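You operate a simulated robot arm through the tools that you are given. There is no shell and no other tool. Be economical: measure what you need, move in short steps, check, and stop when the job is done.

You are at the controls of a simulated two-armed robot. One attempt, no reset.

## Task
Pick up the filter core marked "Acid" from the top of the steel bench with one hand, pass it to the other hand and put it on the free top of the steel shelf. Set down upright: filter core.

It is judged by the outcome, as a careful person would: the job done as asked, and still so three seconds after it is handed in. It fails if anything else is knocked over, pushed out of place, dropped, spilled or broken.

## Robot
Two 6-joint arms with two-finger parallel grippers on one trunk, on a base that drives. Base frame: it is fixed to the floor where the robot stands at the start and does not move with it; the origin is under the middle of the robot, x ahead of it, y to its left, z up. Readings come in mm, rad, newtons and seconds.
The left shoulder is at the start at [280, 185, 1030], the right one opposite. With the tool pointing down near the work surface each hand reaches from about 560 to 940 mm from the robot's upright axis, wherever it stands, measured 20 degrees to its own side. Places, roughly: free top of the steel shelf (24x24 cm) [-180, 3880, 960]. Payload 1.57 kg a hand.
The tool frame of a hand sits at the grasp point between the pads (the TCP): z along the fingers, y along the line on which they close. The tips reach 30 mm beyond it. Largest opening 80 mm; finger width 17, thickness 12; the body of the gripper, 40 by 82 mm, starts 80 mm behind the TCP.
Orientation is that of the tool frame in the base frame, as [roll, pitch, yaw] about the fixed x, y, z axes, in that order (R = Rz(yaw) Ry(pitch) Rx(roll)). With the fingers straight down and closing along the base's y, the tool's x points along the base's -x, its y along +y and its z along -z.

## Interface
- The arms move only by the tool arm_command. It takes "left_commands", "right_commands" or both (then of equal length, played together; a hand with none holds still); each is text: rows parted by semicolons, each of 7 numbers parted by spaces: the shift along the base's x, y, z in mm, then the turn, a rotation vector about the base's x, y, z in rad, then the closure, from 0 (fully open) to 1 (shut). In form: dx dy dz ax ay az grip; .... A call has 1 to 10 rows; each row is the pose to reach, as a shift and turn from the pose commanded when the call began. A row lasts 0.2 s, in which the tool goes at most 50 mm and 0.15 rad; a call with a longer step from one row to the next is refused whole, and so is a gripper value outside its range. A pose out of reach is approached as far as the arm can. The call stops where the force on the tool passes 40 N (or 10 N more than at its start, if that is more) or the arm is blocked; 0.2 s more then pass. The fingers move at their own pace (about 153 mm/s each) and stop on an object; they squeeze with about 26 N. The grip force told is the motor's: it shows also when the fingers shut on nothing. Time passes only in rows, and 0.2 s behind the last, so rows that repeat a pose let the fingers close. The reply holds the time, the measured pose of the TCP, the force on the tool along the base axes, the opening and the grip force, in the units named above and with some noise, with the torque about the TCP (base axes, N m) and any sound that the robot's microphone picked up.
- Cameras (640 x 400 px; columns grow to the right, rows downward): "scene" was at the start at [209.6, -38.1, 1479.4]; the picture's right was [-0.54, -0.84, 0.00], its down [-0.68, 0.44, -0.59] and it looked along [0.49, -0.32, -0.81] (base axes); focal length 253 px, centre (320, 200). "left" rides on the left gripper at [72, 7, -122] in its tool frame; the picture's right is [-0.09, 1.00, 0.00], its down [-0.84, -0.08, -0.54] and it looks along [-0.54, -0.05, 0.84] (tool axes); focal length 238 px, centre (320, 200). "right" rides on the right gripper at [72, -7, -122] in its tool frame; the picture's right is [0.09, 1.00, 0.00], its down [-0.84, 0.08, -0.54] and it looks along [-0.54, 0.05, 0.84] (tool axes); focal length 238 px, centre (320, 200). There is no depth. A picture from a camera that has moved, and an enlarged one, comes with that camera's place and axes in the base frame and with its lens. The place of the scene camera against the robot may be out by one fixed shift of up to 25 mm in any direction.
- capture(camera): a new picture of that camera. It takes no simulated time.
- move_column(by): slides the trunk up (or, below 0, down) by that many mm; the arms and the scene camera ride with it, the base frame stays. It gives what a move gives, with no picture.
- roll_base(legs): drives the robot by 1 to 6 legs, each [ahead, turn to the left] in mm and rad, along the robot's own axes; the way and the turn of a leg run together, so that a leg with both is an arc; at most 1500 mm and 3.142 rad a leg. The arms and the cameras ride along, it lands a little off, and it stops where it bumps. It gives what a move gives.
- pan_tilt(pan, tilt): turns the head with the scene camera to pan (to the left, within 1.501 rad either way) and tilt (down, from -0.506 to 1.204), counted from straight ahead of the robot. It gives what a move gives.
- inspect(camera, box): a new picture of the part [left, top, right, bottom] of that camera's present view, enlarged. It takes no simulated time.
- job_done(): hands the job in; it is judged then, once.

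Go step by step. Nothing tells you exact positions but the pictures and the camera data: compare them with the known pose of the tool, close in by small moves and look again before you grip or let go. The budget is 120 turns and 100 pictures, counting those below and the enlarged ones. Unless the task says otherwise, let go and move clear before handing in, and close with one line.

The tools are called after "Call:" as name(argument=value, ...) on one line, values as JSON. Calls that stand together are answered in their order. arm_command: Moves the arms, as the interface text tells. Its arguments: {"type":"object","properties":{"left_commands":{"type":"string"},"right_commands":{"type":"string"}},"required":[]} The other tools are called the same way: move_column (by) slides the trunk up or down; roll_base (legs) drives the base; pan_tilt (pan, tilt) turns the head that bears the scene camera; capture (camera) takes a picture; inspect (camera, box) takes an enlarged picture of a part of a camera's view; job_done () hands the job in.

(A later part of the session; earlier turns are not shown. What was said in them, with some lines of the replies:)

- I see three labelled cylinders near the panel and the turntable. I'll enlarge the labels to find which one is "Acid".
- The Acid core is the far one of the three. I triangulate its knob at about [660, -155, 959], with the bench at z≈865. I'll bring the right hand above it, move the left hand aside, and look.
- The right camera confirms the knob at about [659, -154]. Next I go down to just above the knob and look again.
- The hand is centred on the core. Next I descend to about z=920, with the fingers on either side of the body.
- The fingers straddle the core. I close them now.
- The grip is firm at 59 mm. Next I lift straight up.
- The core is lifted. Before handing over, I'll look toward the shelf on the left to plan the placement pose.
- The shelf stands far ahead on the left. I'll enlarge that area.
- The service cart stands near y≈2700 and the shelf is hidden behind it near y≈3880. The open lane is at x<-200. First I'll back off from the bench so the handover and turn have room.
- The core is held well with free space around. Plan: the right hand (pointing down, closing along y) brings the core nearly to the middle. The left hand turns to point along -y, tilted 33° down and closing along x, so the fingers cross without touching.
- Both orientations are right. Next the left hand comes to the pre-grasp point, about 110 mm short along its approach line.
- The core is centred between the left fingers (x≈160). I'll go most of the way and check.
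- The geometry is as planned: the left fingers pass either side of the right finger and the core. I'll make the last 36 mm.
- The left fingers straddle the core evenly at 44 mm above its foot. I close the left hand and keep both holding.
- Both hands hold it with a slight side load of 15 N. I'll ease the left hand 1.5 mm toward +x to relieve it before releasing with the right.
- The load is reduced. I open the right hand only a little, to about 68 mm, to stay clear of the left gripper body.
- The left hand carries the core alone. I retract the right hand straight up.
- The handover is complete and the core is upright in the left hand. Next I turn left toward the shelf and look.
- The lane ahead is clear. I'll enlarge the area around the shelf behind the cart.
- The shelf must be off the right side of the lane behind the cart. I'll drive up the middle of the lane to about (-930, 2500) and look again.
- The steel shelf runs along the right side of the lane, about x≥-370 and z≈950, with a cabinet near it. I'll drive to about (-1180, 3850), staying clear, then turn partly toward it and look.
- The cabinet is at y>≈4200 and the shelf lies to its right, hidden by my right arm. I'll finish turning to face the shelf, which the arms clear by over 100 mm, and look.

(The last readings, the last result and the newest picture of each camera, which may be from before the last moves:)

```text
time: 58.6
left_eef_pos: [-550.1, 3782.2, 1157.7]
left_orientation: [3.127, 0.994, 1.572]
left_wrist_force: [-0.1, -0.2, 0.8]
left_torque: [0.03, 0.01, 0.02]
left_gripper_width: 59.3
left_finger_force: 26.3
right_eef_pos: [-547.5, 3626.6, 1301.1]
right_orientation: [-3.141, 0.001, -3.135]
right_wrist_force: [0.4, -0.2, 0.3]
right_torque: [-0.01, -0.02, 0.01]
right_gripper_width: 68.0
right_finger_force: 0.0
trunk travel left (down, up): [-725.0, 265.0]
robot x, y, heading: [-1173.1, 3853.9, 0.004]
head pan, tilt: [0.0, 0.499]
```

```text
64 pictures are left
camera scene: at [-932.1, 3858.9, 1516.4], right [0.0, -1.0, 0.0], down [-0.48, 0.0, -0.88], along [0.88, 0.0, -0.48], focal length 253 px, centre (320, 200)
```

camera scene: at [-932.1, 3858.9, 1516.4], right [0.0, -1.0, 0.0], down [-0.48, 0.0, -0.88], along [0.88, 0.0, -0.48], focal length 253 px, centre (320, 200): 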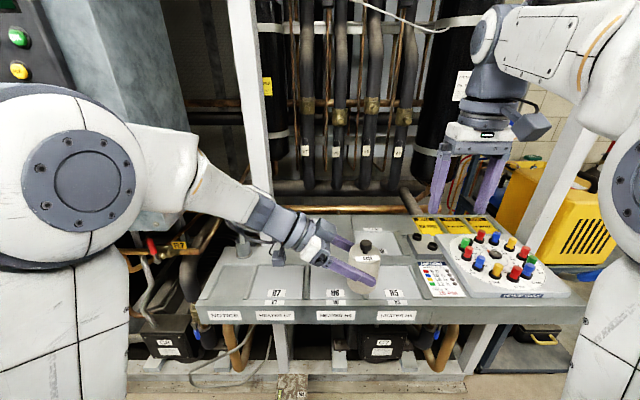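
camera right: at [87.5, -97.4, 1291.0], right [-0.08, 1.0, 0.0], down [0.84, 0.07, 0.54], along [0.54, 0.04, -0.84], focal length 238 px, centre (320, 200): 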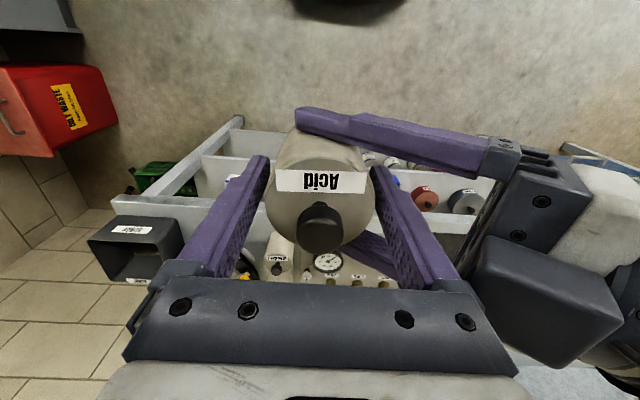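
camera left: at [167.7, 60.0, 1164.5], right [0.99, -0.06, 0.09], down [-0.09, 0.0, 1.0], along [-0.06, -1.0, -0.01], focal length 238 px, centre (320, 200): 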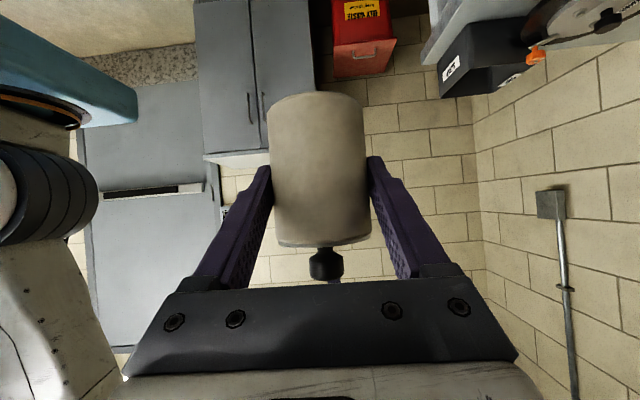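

I see the shelf now, with marked pads H7, H6 and H5 and a valve tray at the right. I'll enlarge the top.

Call:
inspect(camera="scene", box=[180, 170, 460, 345])

Call:
capture(camera="right")

```text
2.29 times, centred on (320, 258) of scene
camera zoom: at [-932.1, 3858.9, 1516.4], right [0.0, -1.0, 0.0], down [-0.48, 0.0, -0.88], along [0.88, 0.0, -0.48], focal length 578 px, centre (320, 69)
```

zoom: 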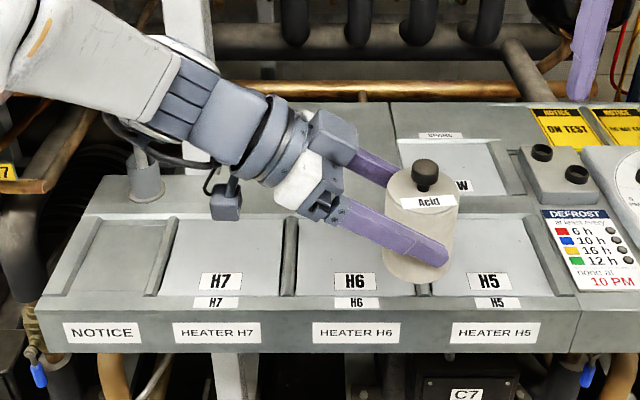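

```text
62 pictures are left
camera right: at [-619.5, 3617.8, 1422.2], right [-0.1, 0.99, 0.0], down [0.84, 0.08, 0.54], along [0.54, 0.05, -0.84], focal length 238 px, centre (320, 200)
```

right: 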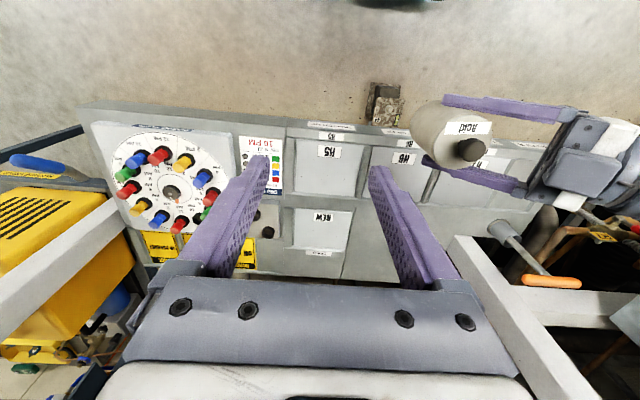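

The free plate is the flat area behind the H6/H7 pads, around [-180, 3880], clear of other items. I'll yaw the left hand 90° to point forward, moving out and left, with the core level and well above the shelf.

Call:
arm_command(left_commands="13 8 5 0 0 0.145 1; 25 16 10 0 0 0.29 1; 38 24 15 0 0 0.435 1; 50 32 20 0 0 0.58 1; 63 40 25 0 0 0.725 1; 75 48 30 0 0 0.87 1; 88 56 35 0 0 1.015 1; 100 64 40 0 0 1.16 1; 113 72 45 0 0 1.305 1; 125 80 50 0 0 1.45 1")

Call:
arm_command(left_commands="0 0 0 0 0 0.115 1; 0 0 0 0 0 0.115 1")

Call:
capture(camera="scene")

Call:
capture(camera="left")

```text
time: 60.8
left_eef_pos: [-423.1, 3916.6, 1181.8]
left_orientation: [-3.13, 0.904, 2.955]
left_wrist_force: [-0.8, 0.5, -3.5]
left_torque: [0.04, 0.02, 0.04]
left_gripper_width: 58.8
left_finger_force: 25.7
left hand out of reach, approached as far as the arm can: row 8, 9, 10
right_eef_pos: [-547.5, 3624.6, 1300.2]
right_orientation: [-3.141, 0.0, -3.134]
right_wrist_force: [-0.8, -0.5, 0.1]
right_torque: [0.02, -0.01, -0.05]
right_gripper_width: 68.1
right_finger_force: 0.0
trunk travel left (down, up): [-725.0, 265.0]
robot x, y, heading: [-1173.2, 3857.4, 0.008]
head pan, tilt: [0.0, 0.499]
```

```text
time: 61.4
left_eef_pos: [-421.5, 3918.7, 1182.3]
left_orientation: [-3.126, 0.904, 3.076]
left_wrist_force: [0.6, -0.9, -2.5]
left_torque: [-0.02, 0.02, -0.02]
left_gripper_width: 59.3
left_finger_force: 26.2
right_eef_pos: [-547.2, 3626.7, 1300.3]
right_orientation: [3.139, 0.001, -3.133]
right_wrist_force: [-0.1, -0.7, -0.7]
right_torque: [0.0, 0.01, 0.03]
right_gripper_width: 68.0
right_finger_force: 0.0
trunk travel left (down, up): [-725.0, 265.0]
robot x, y, heading: [-1171.8, 3858.2, 0.003]
head pan, tilt: [0.0, 0.499]
```

```text
61 pictures are left
camera scene: at [-932.1, 3858.9, 1516.4], right [0.0, -1.0, 0.0], down [-0.48, 0.0, -0.88], along [0.88, 0.0, -0.48], focal length 253 px, centre (320, 200)
```

scene: 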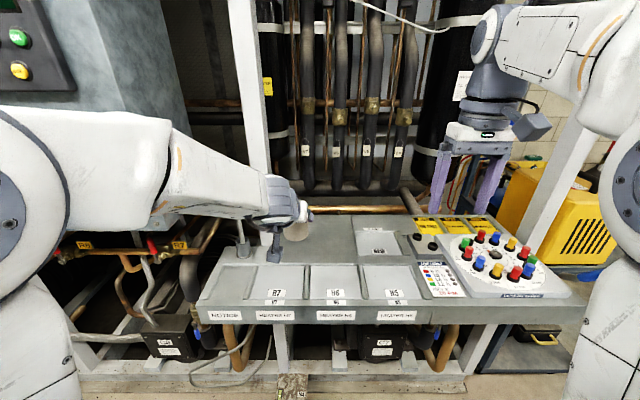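

```text
60 pictures are left
camera left: at [-561.8, 3936.6, 1201.0], right [0.13, 0.99, 0.06], down [0.09, -0.08, 0.99], along [0.99, -0.13, -0.09], focal length 238 px, centre (320, 200)
```

left: 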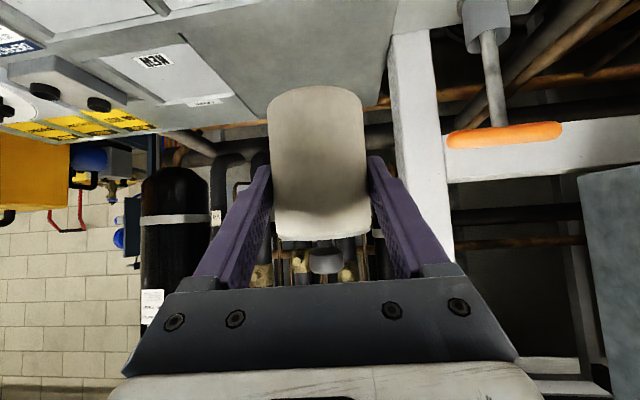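

The left arm is at its limit because its target sits too far to the robot's right. I'll shift the robot about 170 mm to its right so the spot lies in the left arm's natural range and the arm stays clear of the orange valve handle.

Call:
roll_base(legs=[[-60, 0], [0, 0.9], [-215, 0], [0, -0.9]])

Call:
arm_command(left_commands="0 35 -10 0 0 0 1; 0 70 -20 0 0 0 1; 0 105 -30 0 0 0 1; 0 140 -40 0 0 0 1; 0 170 -50 0 0 0 1; 0 170 -50 0 0 0 1")

Call:
capture(camera="scene")

```text
time: 66.5
left_eef_pos: [-916.8, 4289.6, 1180.1]
left_orientation: [-3.129, 0.902, -2.356]
left_wrist_force: [0.1, -0.2, -3.3]
left_torque: [0.01, 0.01, 0.0]
left_gripper_width: 59.0
left_finger_force: 25.3
right_eef_pos: [-777.8, 4003.3, 1300.0]
right_orientation: [-3.141, 0.0, -2.281]
right_wrist_force: [-1.4, -0.6, -0.6]
right_torque: [-0.02, 0.02, -0.02]
right_gripper_width: 68.0
right_finger_force: 0.2
trunk travel left (down, up): [-725.0, 265.0]
robot x, y, heading: [-1362.2, 3685.7, 0.86]
head pan, tilt: [0.0, 0.499]
stopped in leg 4: the robot was blocked; the commanded pose is now the measured one
```

```text
time: 68.0
left_eef_pos: [-916.6, 4461.4, 1130.4]
left_orientation: [-3.126, 0.905, -2.355]
left_wrist_force: [0.3, 0.4, -2.9]
left_torque: [-0.02, -0.02, -0.03]
left_gripper_width: 59.2
left_finger_force: 25.8
left hand out of reach, approached as far as the arm can: row 4
right_eef_pos: [-777.7, 4003.6, 1298.2]
right_orientation: [3.142, -0.002, -2.281]
right_wrist_force: [0.8, 0.7, -0.5]
right_torque: [-0.04, 0.0, 0.0]
right_gripper_width: 67.9
right_finger_force: 0.0
trunk travel left (down, up): [-725.0, 265.0]
robot x, y, heading: [-1363.6, 3683.8, 0.865]
head pan, tilt: [0.0, 0.499]
```

```text
59 pictures are left
camera scene: at [-1210.7, 3877.2, 1516.3], right [0.76, -0.65, 0.0], down [-0.31, -0.36, -0.88], along [0.57, 0.67, -0.48], focal length 253 px, centre (320, 200)
```

scene: 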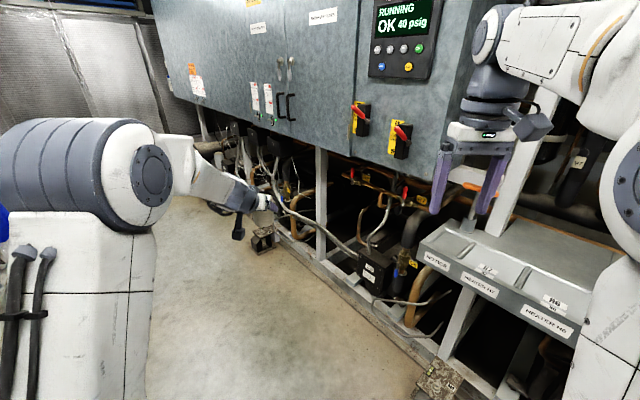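

The turn stopped short; the robot's rear probably met something on the lane's far side. I don't need that shift after all, because facing slightly right (heading ≈ -0.15) does the same. First I'll draw the left hand in and level the core.

Call:
arm_command(left_commands="-28 -33 10 0.023 -0.019 0.027 1; -56 -66 20 0.046 -0.039 0.053 1; -84 -99 30 0.0685 -0.058 0.08 1; -84 -99 30 0.0685 -0.058 0.08 1")

Call:
pan_tilt(pan=1.4, tilt=0.7)

Call:
capture(camera="scene")

```text
time: 69.0
left_eef_pos: [-1023.1, 4378.4, 1154.9]
left_orientation: [-3.128, 0.992, -2.282]
left_wrist_force: [-0.3, 0.3, -2.4]
left_torque: [0.01, 0.01, -0.01]
left_gripper_width: 59.0
left_finger_force: 25.5
left hand out of reach, approached as far as the arm can: row 1, 2, 3, 4
right_eef_pos: [-778.2, 4003.4, 1300.3]
right_orientation: [-3.139, -0.001, -2.282]
right_wrist_force: [-0.2, 0.4, -0.2]
right_torque: [-0.03, 0.04, 0.02]
right_gripper_width: 68.0
right_finger_force: 0.1
trunk travel left (down, up): [-725.0, 265.0]
robot x, y, heading: [-1364.7, 3688.5, 0.857]
head pan, tilt: [0.0, 0.499]
```

```text
time: 70.5
left_eef_pos: [-1023.6, 4378.9, 1155.8]
left_orientation: [-3.125, 0.991, -2.281]
left_wrist_force: [0.2, 0.0, -2.5]
left_torque: [-0.05, 0.04, -0.02]
left_gripper_width: 58.9
left_finger_force: 26.2
right_eef_pos: [-778.8, 4003.8, 1300.2]
right_orientation: [-3.14, 0.0, -2.281]
right_wrist_force: [0.4, 0.2, 0.7]
right_torque: [0.03, 0.0, 0.01]
right_gripper_width: 68.2
right_finger_force: 0.1
trunk travel left (down, up): [-725.0, 265.0]
robot x, y, heading: [-1359.9, 3685.6, 0.858]
head pan, tilt: [1.4, 0.7]
```

```text
58 pictures are left
camera scene: at [-1324.2, 3873.2, 1498.7], right [0.77, 0.64, 0.0], down [0.41, -0.5, -0.77], along [-0.49, 0.59, -0.64], focal length 253 px, centre (320, 200)
```

scene: 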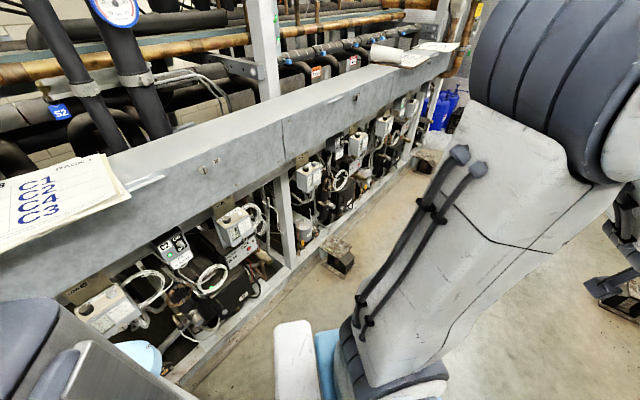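

The core is level again (pitch 0.99). The rack is close behind me on the left, so I'll drive forward 185 mm first and then turn in place to heading ≈ -0.1.

Call:
roll_base(legs=[[185, 0], [0, -0.96]])

Call:
pan_tilt(pan=0.0, tilt=0.5)

Call:
capture(camera="scene")

```text
time: 74.5
left_eef_pos: [-477.3, 3933.2, 1154.8]
left_orientation: [-3.128, 0.992, 3.028]
left_wrist_force: [0.3, 0.8, -3.1]
left_torque: [0.03, 0.04, -0.01]
left_gripper_width: 59.1
left_finger_force: 25.7
right_eef_pos: [-651.6, 3520.9, 1300.6]
right_orientation: [-3.141, 0.002, 3.028]
right_wrist_force: [0.0, 0.5, -0.3]
right_torque: [-0.01, -0.01, -0.03]
right_gripper_width: 68.1
right_finger_force: 0.0
trunk travel left (down, up): [-725.0, 265.0]
robot x, y, heading: [-1243.1, 3821.9, -0.116]
head pan, tilt: [1.4, 0.7]
```

```text
time: 76.0
left_eef_pos: [-478.1, 3933.5, 1155.3]
left_orientation: [-3.125, 0.992, 3.028]
left_wrist_force: [1.4, 0.0, -2.4]
left_torque: [0.0, 0.03, 0.01]
left_gripper_width: 59.0
left_finger_force: 26.2
right_eef_pos: [-651.5, 3521.2, 1299.8]
right_orientation: [3.141, 0.0, 3.028]
right_wrist_force: [-0.8, 0.0, 0.6]
right_torque: [0.05, -0.04, -0.03]
right_gripper_width: 68.0
right_finger_force: 0.0
trunk travel left (down, up): [-725.0, 265.0]
robot x, y, heading: [-1245.7, 3824.3, -0.114]
head pan, tilt: [0.0, 0.499]
```

```text
57 pictures are left
camera scene: at [-1005.0, 3797.3, 1516.4], right [-0.12, -0.99, 0.0], down [-0.48, 0.06, -0.88], along [0.87, -0.1, -0.48], focal length 253 px, centre (320, 200)
```

scene: 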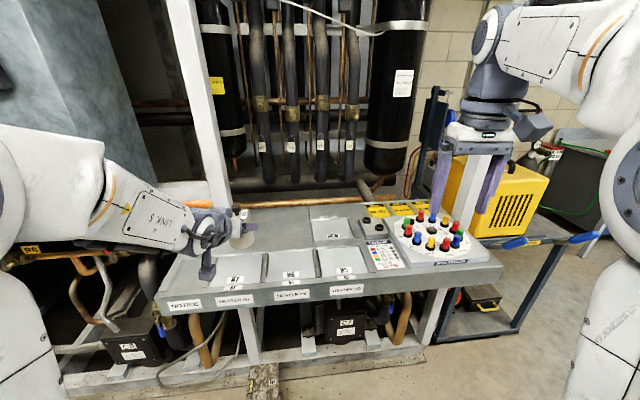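

The way to the plate is clear. I'll drive forward 190 mm and view from both the scene and left cameras.

Call:
roll_base(legs=[[190, 0]])

Call:
inspect(camera="scene", box=[160, 180, 440, 355])

Call:
capture(camera="left")

Call:
capture(camera="right")

```text
time: 77.6
left_eef_pos: [-287.4, 3910.5, 1155.0]
left_orientation: [-3.124, 0.991, 3.026]
left_wrist_force: [0.4, -0.3, -2.7]
left_torque: [-0.03, 0.01, 0.0]
left_gripper_width: 58.7
left_finger_force: 25.9
right_eef_pos: [-461.2, 3498.2, 1300.0]
right_orientation: [-3.14, 0.0, 3.028]
right_wrist_force: [-0.4, -0.4, -1.1]
right_torque: [-0.03, -0.03, -0.03]
right_gripper_width: 68.1
right_finger_force: 0.1
trunk travel left (down, up): [-725.0, 265.0]
robot x, y, heading: [-1052.8, 3802.0, -0.118]
head pan, tilt: [0.0, 0.499]
```

```text
2.29 times, centred on (300, 268) of scene
camera zoom: at [-814.6, 3774.8, 1516.5], right [-0.12, -0.99, 0.0], down [-0.48, 0.06, -0.88], along [0.87, -0.1, -0.48], focal length 578 px, centre (366, 46)
```

zoom: 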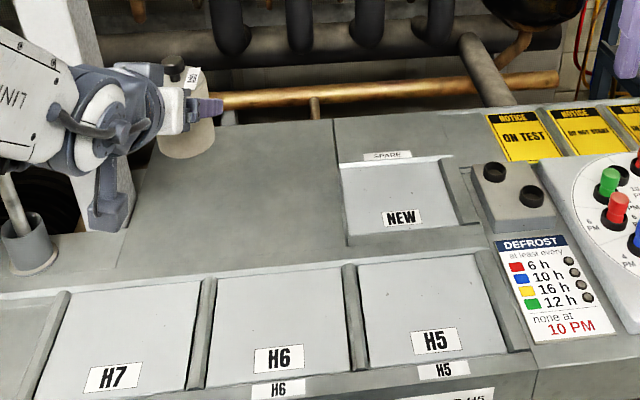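

```text
55 pictures are left
camera left: at [-426.2, 3935.1, 1162.3], right [0.18, 0.98, 0.07], down [0.0, -0.07, 1.0], along [0.98, -0.18, -0.01], focal length 238 px, centre (320, 200)
```

left: 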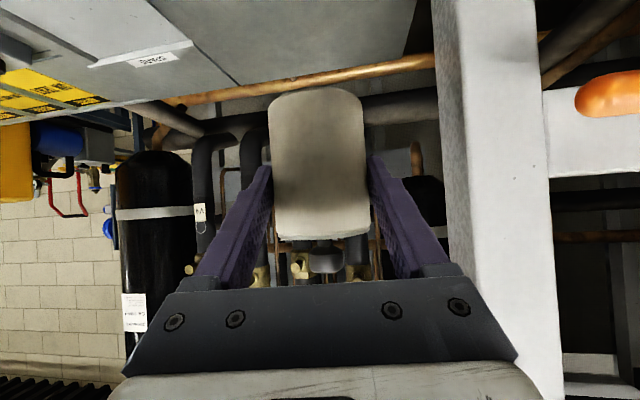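

```text
54 pictures are left
camera right: at [-533.3, 3498.1, 1422.1], right [0.02, 1.0, 0.0], down [0.84, -0.02, 0.54], along [0.54, -0.01, -0.84], focal length 238 px, centre (320, 200)
```

right: 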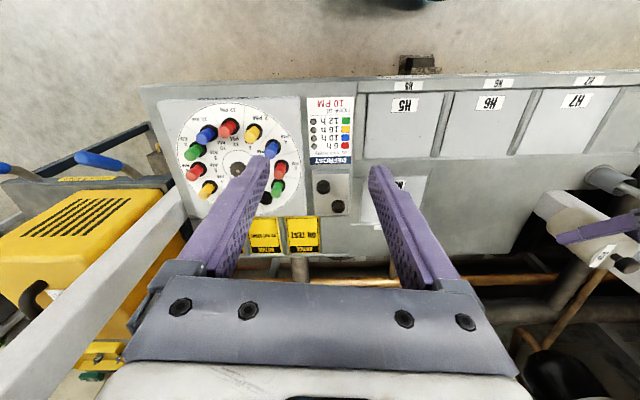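

The plate spans about x -330..-50, y 3740..4030. The core will go near [-185, 3876]. I'll move over it and partly down, then check.

Call:
arm_command(left_commands="25 -9 -10 0 0 0 1; 50 -18 -30 0 0 0 1; 75 -27 -50 0 0 0 1; 92 -34 -75 0 0 0 1; 92 -34 -100 0 0 0 1; 92 -34 -100 0 0 0 1")

Call:
inspect(camera="scene", box=[140, 160, 380, 310])

Call:
capture(camera="left")

Call:
inspect(camera="right", box=[400, 80, 640, 320])

```text
time: 79.0
left_eef_pos: [-193.0, 3923.4, 1048.5]
left_orientation: [-3.111, 0.99, 3.026]
left_wrist_force: [0.2, -0.3, -3.5]
left_torque: [0.03, 0.02, -0.03]
left_gripper_width: 58.8
left_finger_force: 26.2
left hand out of reach, approached as far as the arm can: row 1, 2, 3, 4, 5, 6
right_eef_pos: [-459.8, 3498.9, 1300.5]
right_orientation: [3.141, -0.001, 3.028]
right_wrist_force: [0.2, -0.6, -0.4]
right_torque: [-0.02, 0.01, 0.01]
right_gripper_width: 68.0
right_finger_force: 0.0
trunk travel left (down, up): [-725.0, 265.0]
robot x, y, heading: [-1051.0, 3800.9, -0.119]
head pan, tilt: [0.0, 0.499]
```

```text
2.67 times, centred on (260, 235) of scene
camera zoom: at [-813.6, 3774.9, 1516.4], right [-0.12, -0.99, 0.0], down [-0.48, 0.06, -0.88], along [0.87, -0.1, -0.48], focal length 675 px, centre (480, 107)
```

zoom: 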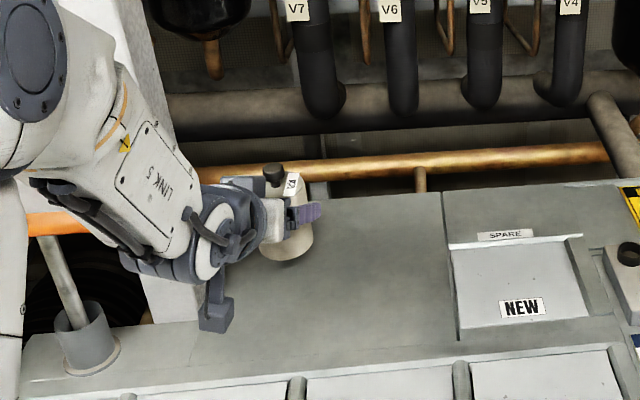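

```text
52 pictures are left
camera left: at [-332.7, 3949.9, 1056.1], right [0.19, 0.98, 0.06], down [0.0, -0.06, 1.0], along [0.98, -0.19, -0.01], focal length 238 px, centre (320, 200)
```

left: 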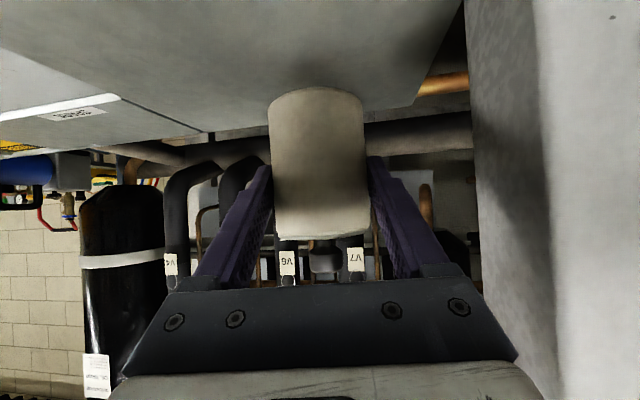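

```text
1.67 times, centred on (520, 200) of right
camera zoom: at [-532.5, 3498.2, 1421.9], right [0.02, 1.0, 0.0], down [0.84, -0.02, 0.54], along [0.54, -0.01, -0.84], focal length 397 px, centre (-13, 200)
```

zoom: 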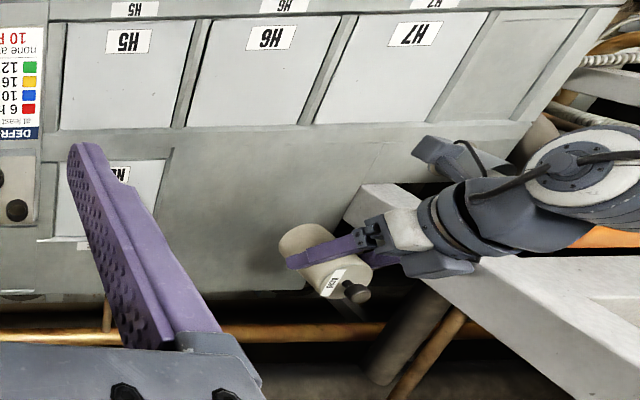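

The left arm is at a joint limit about 45 mm short in y. The core still hangs clear above the plate, so I'll set the command to a reachable pose and turn the robot about 3.5° right to swing the hand to the middle.

Call:
arm_command(left_commands="0 25 5 0 0 0 1; 0 50 10 0 0 0 1; 0 50 10 0 0 0 1")

Call:
roll_base(legs=[[0, -0.055]])

Call:
inspect(camera="scene", box=[140, 160, 380, 310])

Call:
capture(camera="left")

```text
time: 79.6
left_eef_pos: [-197.2, 3959.9, 1057.4]
left_orientation: [-3.132, 0.984, 2.999]
left_wrist_force: [-0.8, -7.6, -3.6]
left_torque: [0.3, -0.01, 0.34]
left_gripper_width: 58.8
left_finger_force: 26.0
right_eef_pos: [-461.9, 3496.7, 1299.9]
right_orientation: [-3.14, -0.001, 3.025]
right_wrist_force: [-0.1, -0.4, -0.3]
right_torque: [0.01, 0.0, 0.01]
right_gripper_width: 68.2
right_finger_force: 0.1
trunk travel left (down, up): [-725.0, 265.0]
robot x, y, heading: [-1051.4, 3804.2, -0.119]
head pan, tilt: [0.0, 0.499]
stopped in row 3 (left hand): the force on the tool passed its limit at 49 N (the readings are from after the stop); the commanded pose is now the measured one
```

```text
time: 80.4
left_eef_pos: [-189.0, 3915.1, 1057.9]
left_orientation: [-3.13, 0.986, 2.951]
left_wrist_force: [0.6, 0.8, -2.9]
left_torque: [-0.02, 0.07, 0.04]
left_gripper_width: 59.0
left_finger_force: 25.4
right_eef_pos: [-478.9, 3464.8, 1300.1]
right_orientation: [3.141, 0.001, 2.972]
right_wrist_force: [0.0, -0.3, 0.4]
right_torque: [-0.03, 0.0, 0.01]
right_gripper_width: 68.0
right_finger_force: 0.0
trunk travel left (down, up): [-725.0, 265.0]
robot x, y, heading: [-1051.6, 3803.4, -0.172]
head pan, tilt: [0.0, 0.499]
```

```text
2.67 times, centred on (260, 235) of scene
camera zoom: at [-816.2, 3760.7, 1516.4], right [-0.17, -0.98, 0.0], down [-0.47, 0.08, -0.88], along [0.86, -0.15, -0.48], focal length 675 px, centre (480, 107)
```

zoom: 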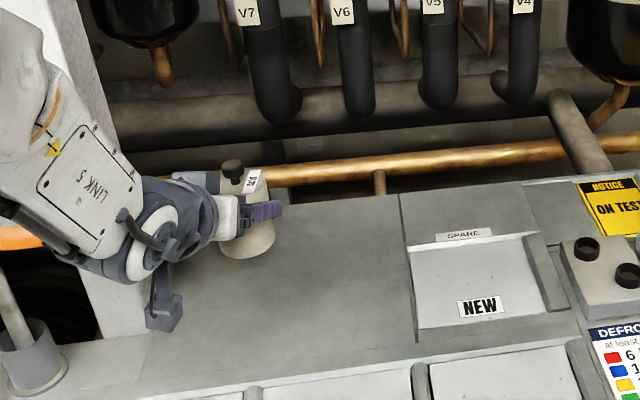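

```text
49 pictures are left
camera left: at [-326.5, 3949.5, 1066.4], right [0.25, 0.97, 0.07], down [0.0, -0.07, 1.0], along [0.97, -0.25, -0.01], focal length 238 px, centre (320, 200)
```

left: 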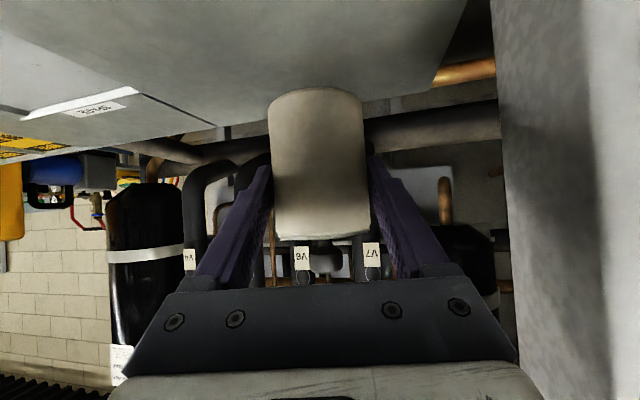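

The hand brushed the fixed white post while moving left; the core is still held unchanged. After the turn I'm clear of the post, so I'll move 35 mm right with the arm, away from it.

Call:
arm_command(left_commands="0 -12 0 0 0 0 1; 0 -24 0 0 0 0 1; 0 -36 0 0 0 0 1; 0 -36 0 0 0 0 1")

Call:
inspect(camera="scene", box=[140, 160, 380, 310])

Call:
capture(camera="left")

```text
time: 81.4
left_eef_pos: [-191.0, 3877.9, 1058.9]
left_orientation: [-3.13, 0.984, 2.95]
left_wrist_force: [0.6, 0.1, -2.7]
left_torque: [0.0, 0.04, 0.02]
left_gripper_width: 58.5
left_finger_force: 26.5
right_eef_pos: [-479.7, 3464.1, 1299.9]
right_orientation: [3.141, 0.0, 2.971]
right_wrist_force: [0.8, 0.2, -0.1]
right_torque: [0.01, 0.0, -0.04]
right_gripper_width: 68.1
right_finger_force: 0.1
trunk travel left (down, up): [-725.0, 265.0]
robot x, y, heading: [-1057.0, 3798.9, -0.173]
head pan, tilt: [0.0, 0.499]
```

```text
2.67 times, centred on (260, 235) of scene
camera zoom: at [-816.3, 3760.4, 1516.4], right [-0.17, -0.98, 0.0], down [-0.47, 0.08, -0.88], along [0.86, -0.15, -0.48], focal length 675 px, centre (480, 107)
```

zoom: 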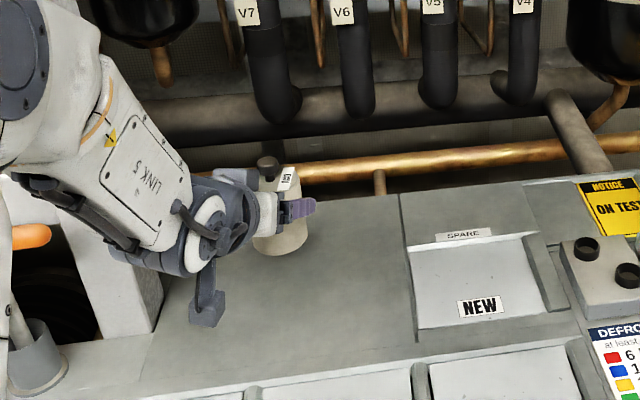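

```text
47 pictures are left
camera left: at [-326.8, 3913.9, 1065.9], right [0.25, 0.97, 0.07], down [0.0, -0.07, 1.0], along [0.97, -0.25, -0.02], focal length 238 px, centre (320, 200)
```

left: 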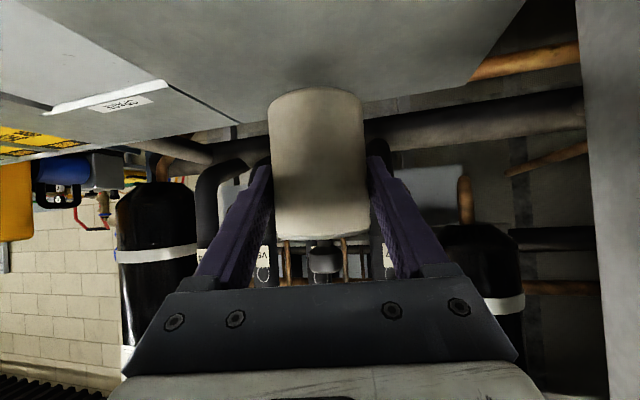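

The core is over the plate's middle. I descend to about 1011 mm, trimming out a 1° lean on the way.

Call:
arm_command(left_commands="0 0 -15 0.004 -0.004 0 1; 0 0 -30 0.008 -0.008 0 1; 0 0 -42 0.0117 -0.0124 0 1; 0 0 -47 0.0117 -0.0124 0 1; 0 0 -47 0.0117 -0.0124 0 1")

Call:
inspect(camera="scene", box=[200, 190, 320, 280])

Call:
capture(camera="left")

```text
time: 82.6
left_eef_pos: [-191.1, 3886.1, 1010.9]
left_orientation: [3.127, 0.994, 2.916]
left_wrist_force: [-0.4, -0.2, -1.7]
left_torque: [0.02, 0.01, -0.01]
left_gripper_width: 58.7
left_finger_force: 26.2
left hand out of reach, approached as far as the arm can: row 3, 4, 5
right_eef_pos: [-479.8, 3463.9, 1300.3]
right_orientation: [3.141, 0.0, 2.971]
right_wrist_force: [-0.4, 0.0, 0.1]
right_torque: [0.01, -0.02, 0.02]
right_gripper_width: 67.9
right_finger_force: 0.1
trunk travel left (down, up): [-725.0, 265.0]
robot x, y, heading: [-1051.8, 3802.0, -0.173]
head pan, tilt: [0.0, 0.499]
```

```text
4.44 times, centred on (260, 235) of scene
camera zoom: at [-816.3, 3760.4, 1516.4], right [-0.17, -0.98, 0.0], down [-0.47, 0.08, -0.88], along [0.86, -0.15, -0.48], focal length 1124 px, centre (587, 44)
```

zoom: 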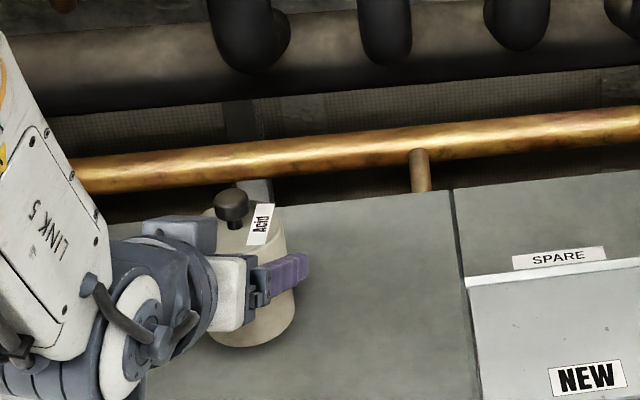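

```text
45 pictures are left
camera left: at [-326.4, 3923.4, 1017.9], right [0.26, 0.96, 0.09], down [-0.02, -0.08, 1.0], along [0.97, -0.26, -0.01], focal length 238 px, centre (320, 200)
```

left: 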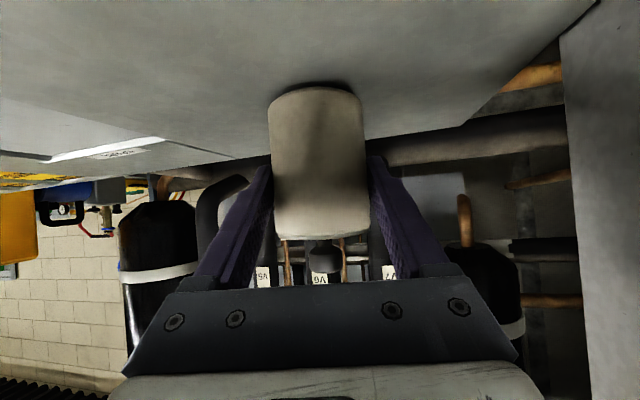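

The core is now upright and a few mm above the plate. I'll lower it in 2 mm steps and watch the force.

Call:
arm_command(left_commands="0 2 -2 0 0 0 1; 0 2 -4 0 0 0 1; 0 3 -6 0 0 0 1; 0 3 -6 0 0 0 1")

Call:
capture(camera="left")

```text
time: 83.6
left_eef_pos: [-189.8, 3890.6, 1005.8]
left_orientation: [3.134, 0.995, 2.93]
left_wrist_force: [-1.5, -1.2, 1.0]
left_torque: [-0.21, 0.05, -0.03]
left_gripper_width: 58.9
left_finger_force: 26.0
right_eef_pos: [-477.4, 3464.6, 1299.0]
right_orientation: [3.142, 0.0, 2.97]
right_wrist_force: [0.3, -0.4, -0.4]
right_torque: [0.03, 0.0, 0.01]
right_gripper_width: 68.3
right_finger_force: 0.0
trunk travel left (down, up): [-725.0, 265.0]
robot x, y, heading: [-1050.8, 3802.0, -0.178]
head pan, tilt: [0.0, 0.499]
```

```text
44 pictures are left
camera left: at [-326.8, 3926.0, 1012.4], right [0.25, 0.96, 0.08], down [-0.02, -0.08, 1.0], along [0.97, -0.25, 0.0], focal length 238 px, centre (320, 200)
```

left: 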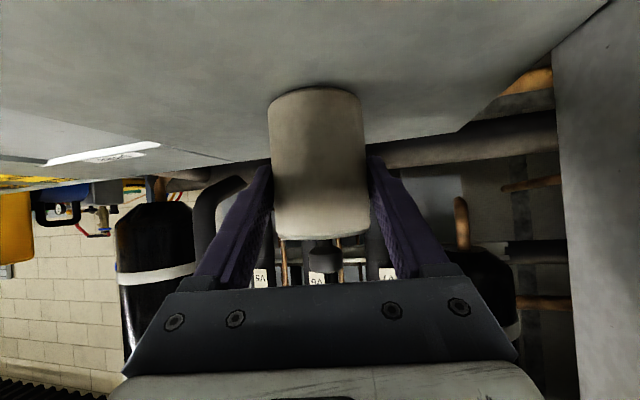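

The force has shifted upward, so the foot is just touching. Another 2 mm to seat it.

Call:
arm_command(left_commands="0 0 -1 0 0 0 1; 0 0 -2 0 0 0 1; 0 0 -2 0 0 0 1")

Call:
inspect(camera="left", box=[240, 60, 400, 160])

```text
time: 84.4
left_eef_pos: [-189.9, 3891.8, 1005.4]
left_orientation: [3.135, 0.998, 2.931]
left_wrist_force: [-4.1, 1.2, 14.1]
left_torque: [-0.28, 0.21, -0.09]
left_gripper_width: 58.8
left_finger_force: 25.9
right_eef_pos: [-480.6, 3464.7, 1300.3]
right_orientation: [3.142, -0.001, 2.972]
right_wrist_force: [0.3, 0.4, 0.6]
right_torque: [0.0, -0.03, -0.02]
right_gripper_width: 68.1
right_finger_force: 0.1
trunk travel left (down, up): [-725.0, 265.0]
robot x, y, heading: [-1053.9, 3802.4, -0.175]
head pan, tilt: [0.0, 0.499]
```

```text
4.00 times, centred on (320, 110) of left
camera zoom: at [-326.4, 3926.3, 1011.6], right [0.25, 0.96, 0.08], down [-0.02, -0.08, 1.0], along [0.97, -0.25, 0.0], focal length 953 px, centre (320, 560)
```

zoom: 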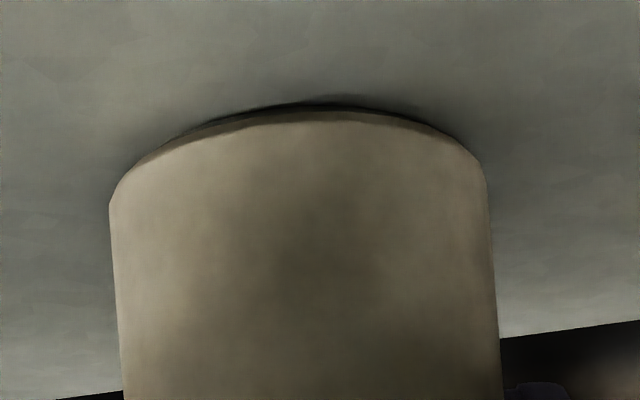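

The foot is seated, with 14 N of support. I'll ease up 1 mm and open the fingers.

Call:
arm_command(left_commands="0 0 1.2 0 0 0 1; 0 0 1.2 0 0 0 0.6; 0 0 1.2 0 0 0 0.1; 0 0 1.2 0 0 0 0; 0 0 1.2 0 0 0 0")

Call:
capture(camera="left")

Call:
inspect(camera="scene", box=[200, 190, 320, 280])

```text
time: 85.6
left_eef_pos: [-189.6, 3890.6, 1003.7]
left_orientation: [3.135, 0.993, 2.928]
left_wrist_force: [0.1, 0.2, 0.3]
left_torque: [0.0, 0.01, 0.02]
left_gripper_width: 80.2
left_finger_force: 0.1
right_eef_pos: [-477.9, 3464.6, 1299.9]
right_orientation: [3.141, 0.0, 2.969]
right_wrist_force: [1.0, -0.4, 0.3]
right_torque: [-0.01, -0.03, 0.01]
right_gripper_width: 68.0
right_finger_force: 0.1
trunk travel left (down, up): [-725.0, 265.0]
robot x, y, heading: [-1051.3, 3800.5, -0.169]
head pan, tilt: [0.0, 0.499]
```

```text
42 pictures are left
camera left: at [-326.8, 3926.3, 1011.0], right [0.25, 0.96, 0.08], down [-0.01, -0.08, 1.0], along [0.97, -0.25, -0.01], focal length 238 px, centre (320, 200)
```

left: 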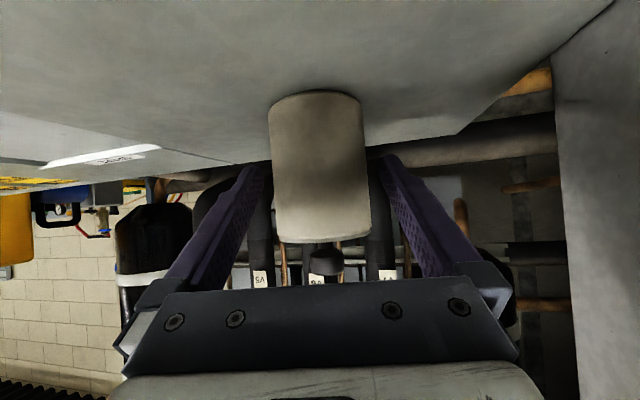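

```text
4.44 times, centred on (260, 235) of scene
camera zoom: at [-816.5, 3760.4, 1516.4], right [-0.17, -0.98, 0.0], down [-0.47, 0.08, -0.88], along [0.86, -0.15, -0.48], focal length 1124 px, centre (587, 44)
```

zoom: 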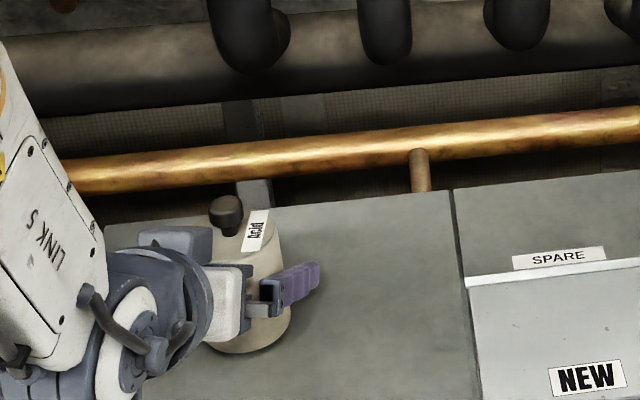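

The core stands free and upright with the fingers clear on both sides. I back the base straight out, which runs nearly parallel to the fingers.

Call:
roll_base(legs=[[-150, 0]])

Call:
inspect(camera="scene", box=[160, 150, 400, 300])

Call:
capture(camera="left")

```text
time: 87.0
left_eef_pos: [-337.7, 3916.6, 1004.1]
left_orientation: [3.135, 0.993, 2.931]
left_wrist_force: [0.8, 0.1, 0.5]
left_torque: [-0.02, 0.0, 0.01]
left_gripper_width: 80.2
left_finger_force: 0.1
right_eef_pos: [-627.6, 3489.5, 1300.6]
right_orientation: [3.141, 0.001, 2.969]
right_wrist_force: [-0.2, -0.6, -0.7]
right_torque: [-0.01, 0.0, 0.03]
right_gripper_width: 68.1
right_finger_force: 0.1
trunk travel left (down, up): [-725.0, 265.0]
robot x, y, heading: [-1199.5, 3828.6, -0.174]
head pan, tilt: [0.0, 0.499]
```

```text
2.67 times, centred on (280, 225) of scene
camera zoom: at [-963.8, 3786.2, 1516.4], right [-0.17, -0.98, 0.0], down [-0.47, 0.08, -0.88], along [0.86, -0.15, -0.48], focal length 675 px, centre (427, 133)
```

zoom: 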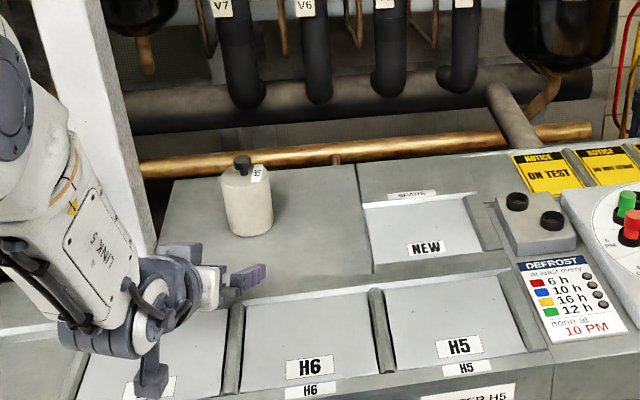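

```text
39 pictures are left
camera left: at [-474.1, 3951.8, 1011.0], right [0.25, 0.96, 0.08], down [-0.01, -0.08, 1.0], along [0.97, -0.25, -0.01], focal length 238 px, centre (320, 200)
```

left: 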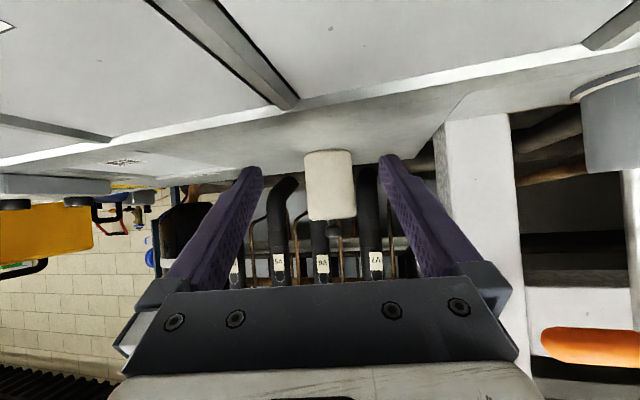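

The "Acid" core stands upright on the free steel plate at about [-185, 3890], with nothing else disturbed and both hands clear. I hand it in.

Call:
job_done()

```text
The job is handed in.
```

The filter core marked "Acid" was picked up with the right hand, passed to the left and set down upright on the free top of the steel shelf. On the way, the left hand brushed a fixed post and one turn of the base was blocked; I saw nothing moved or knocked over.
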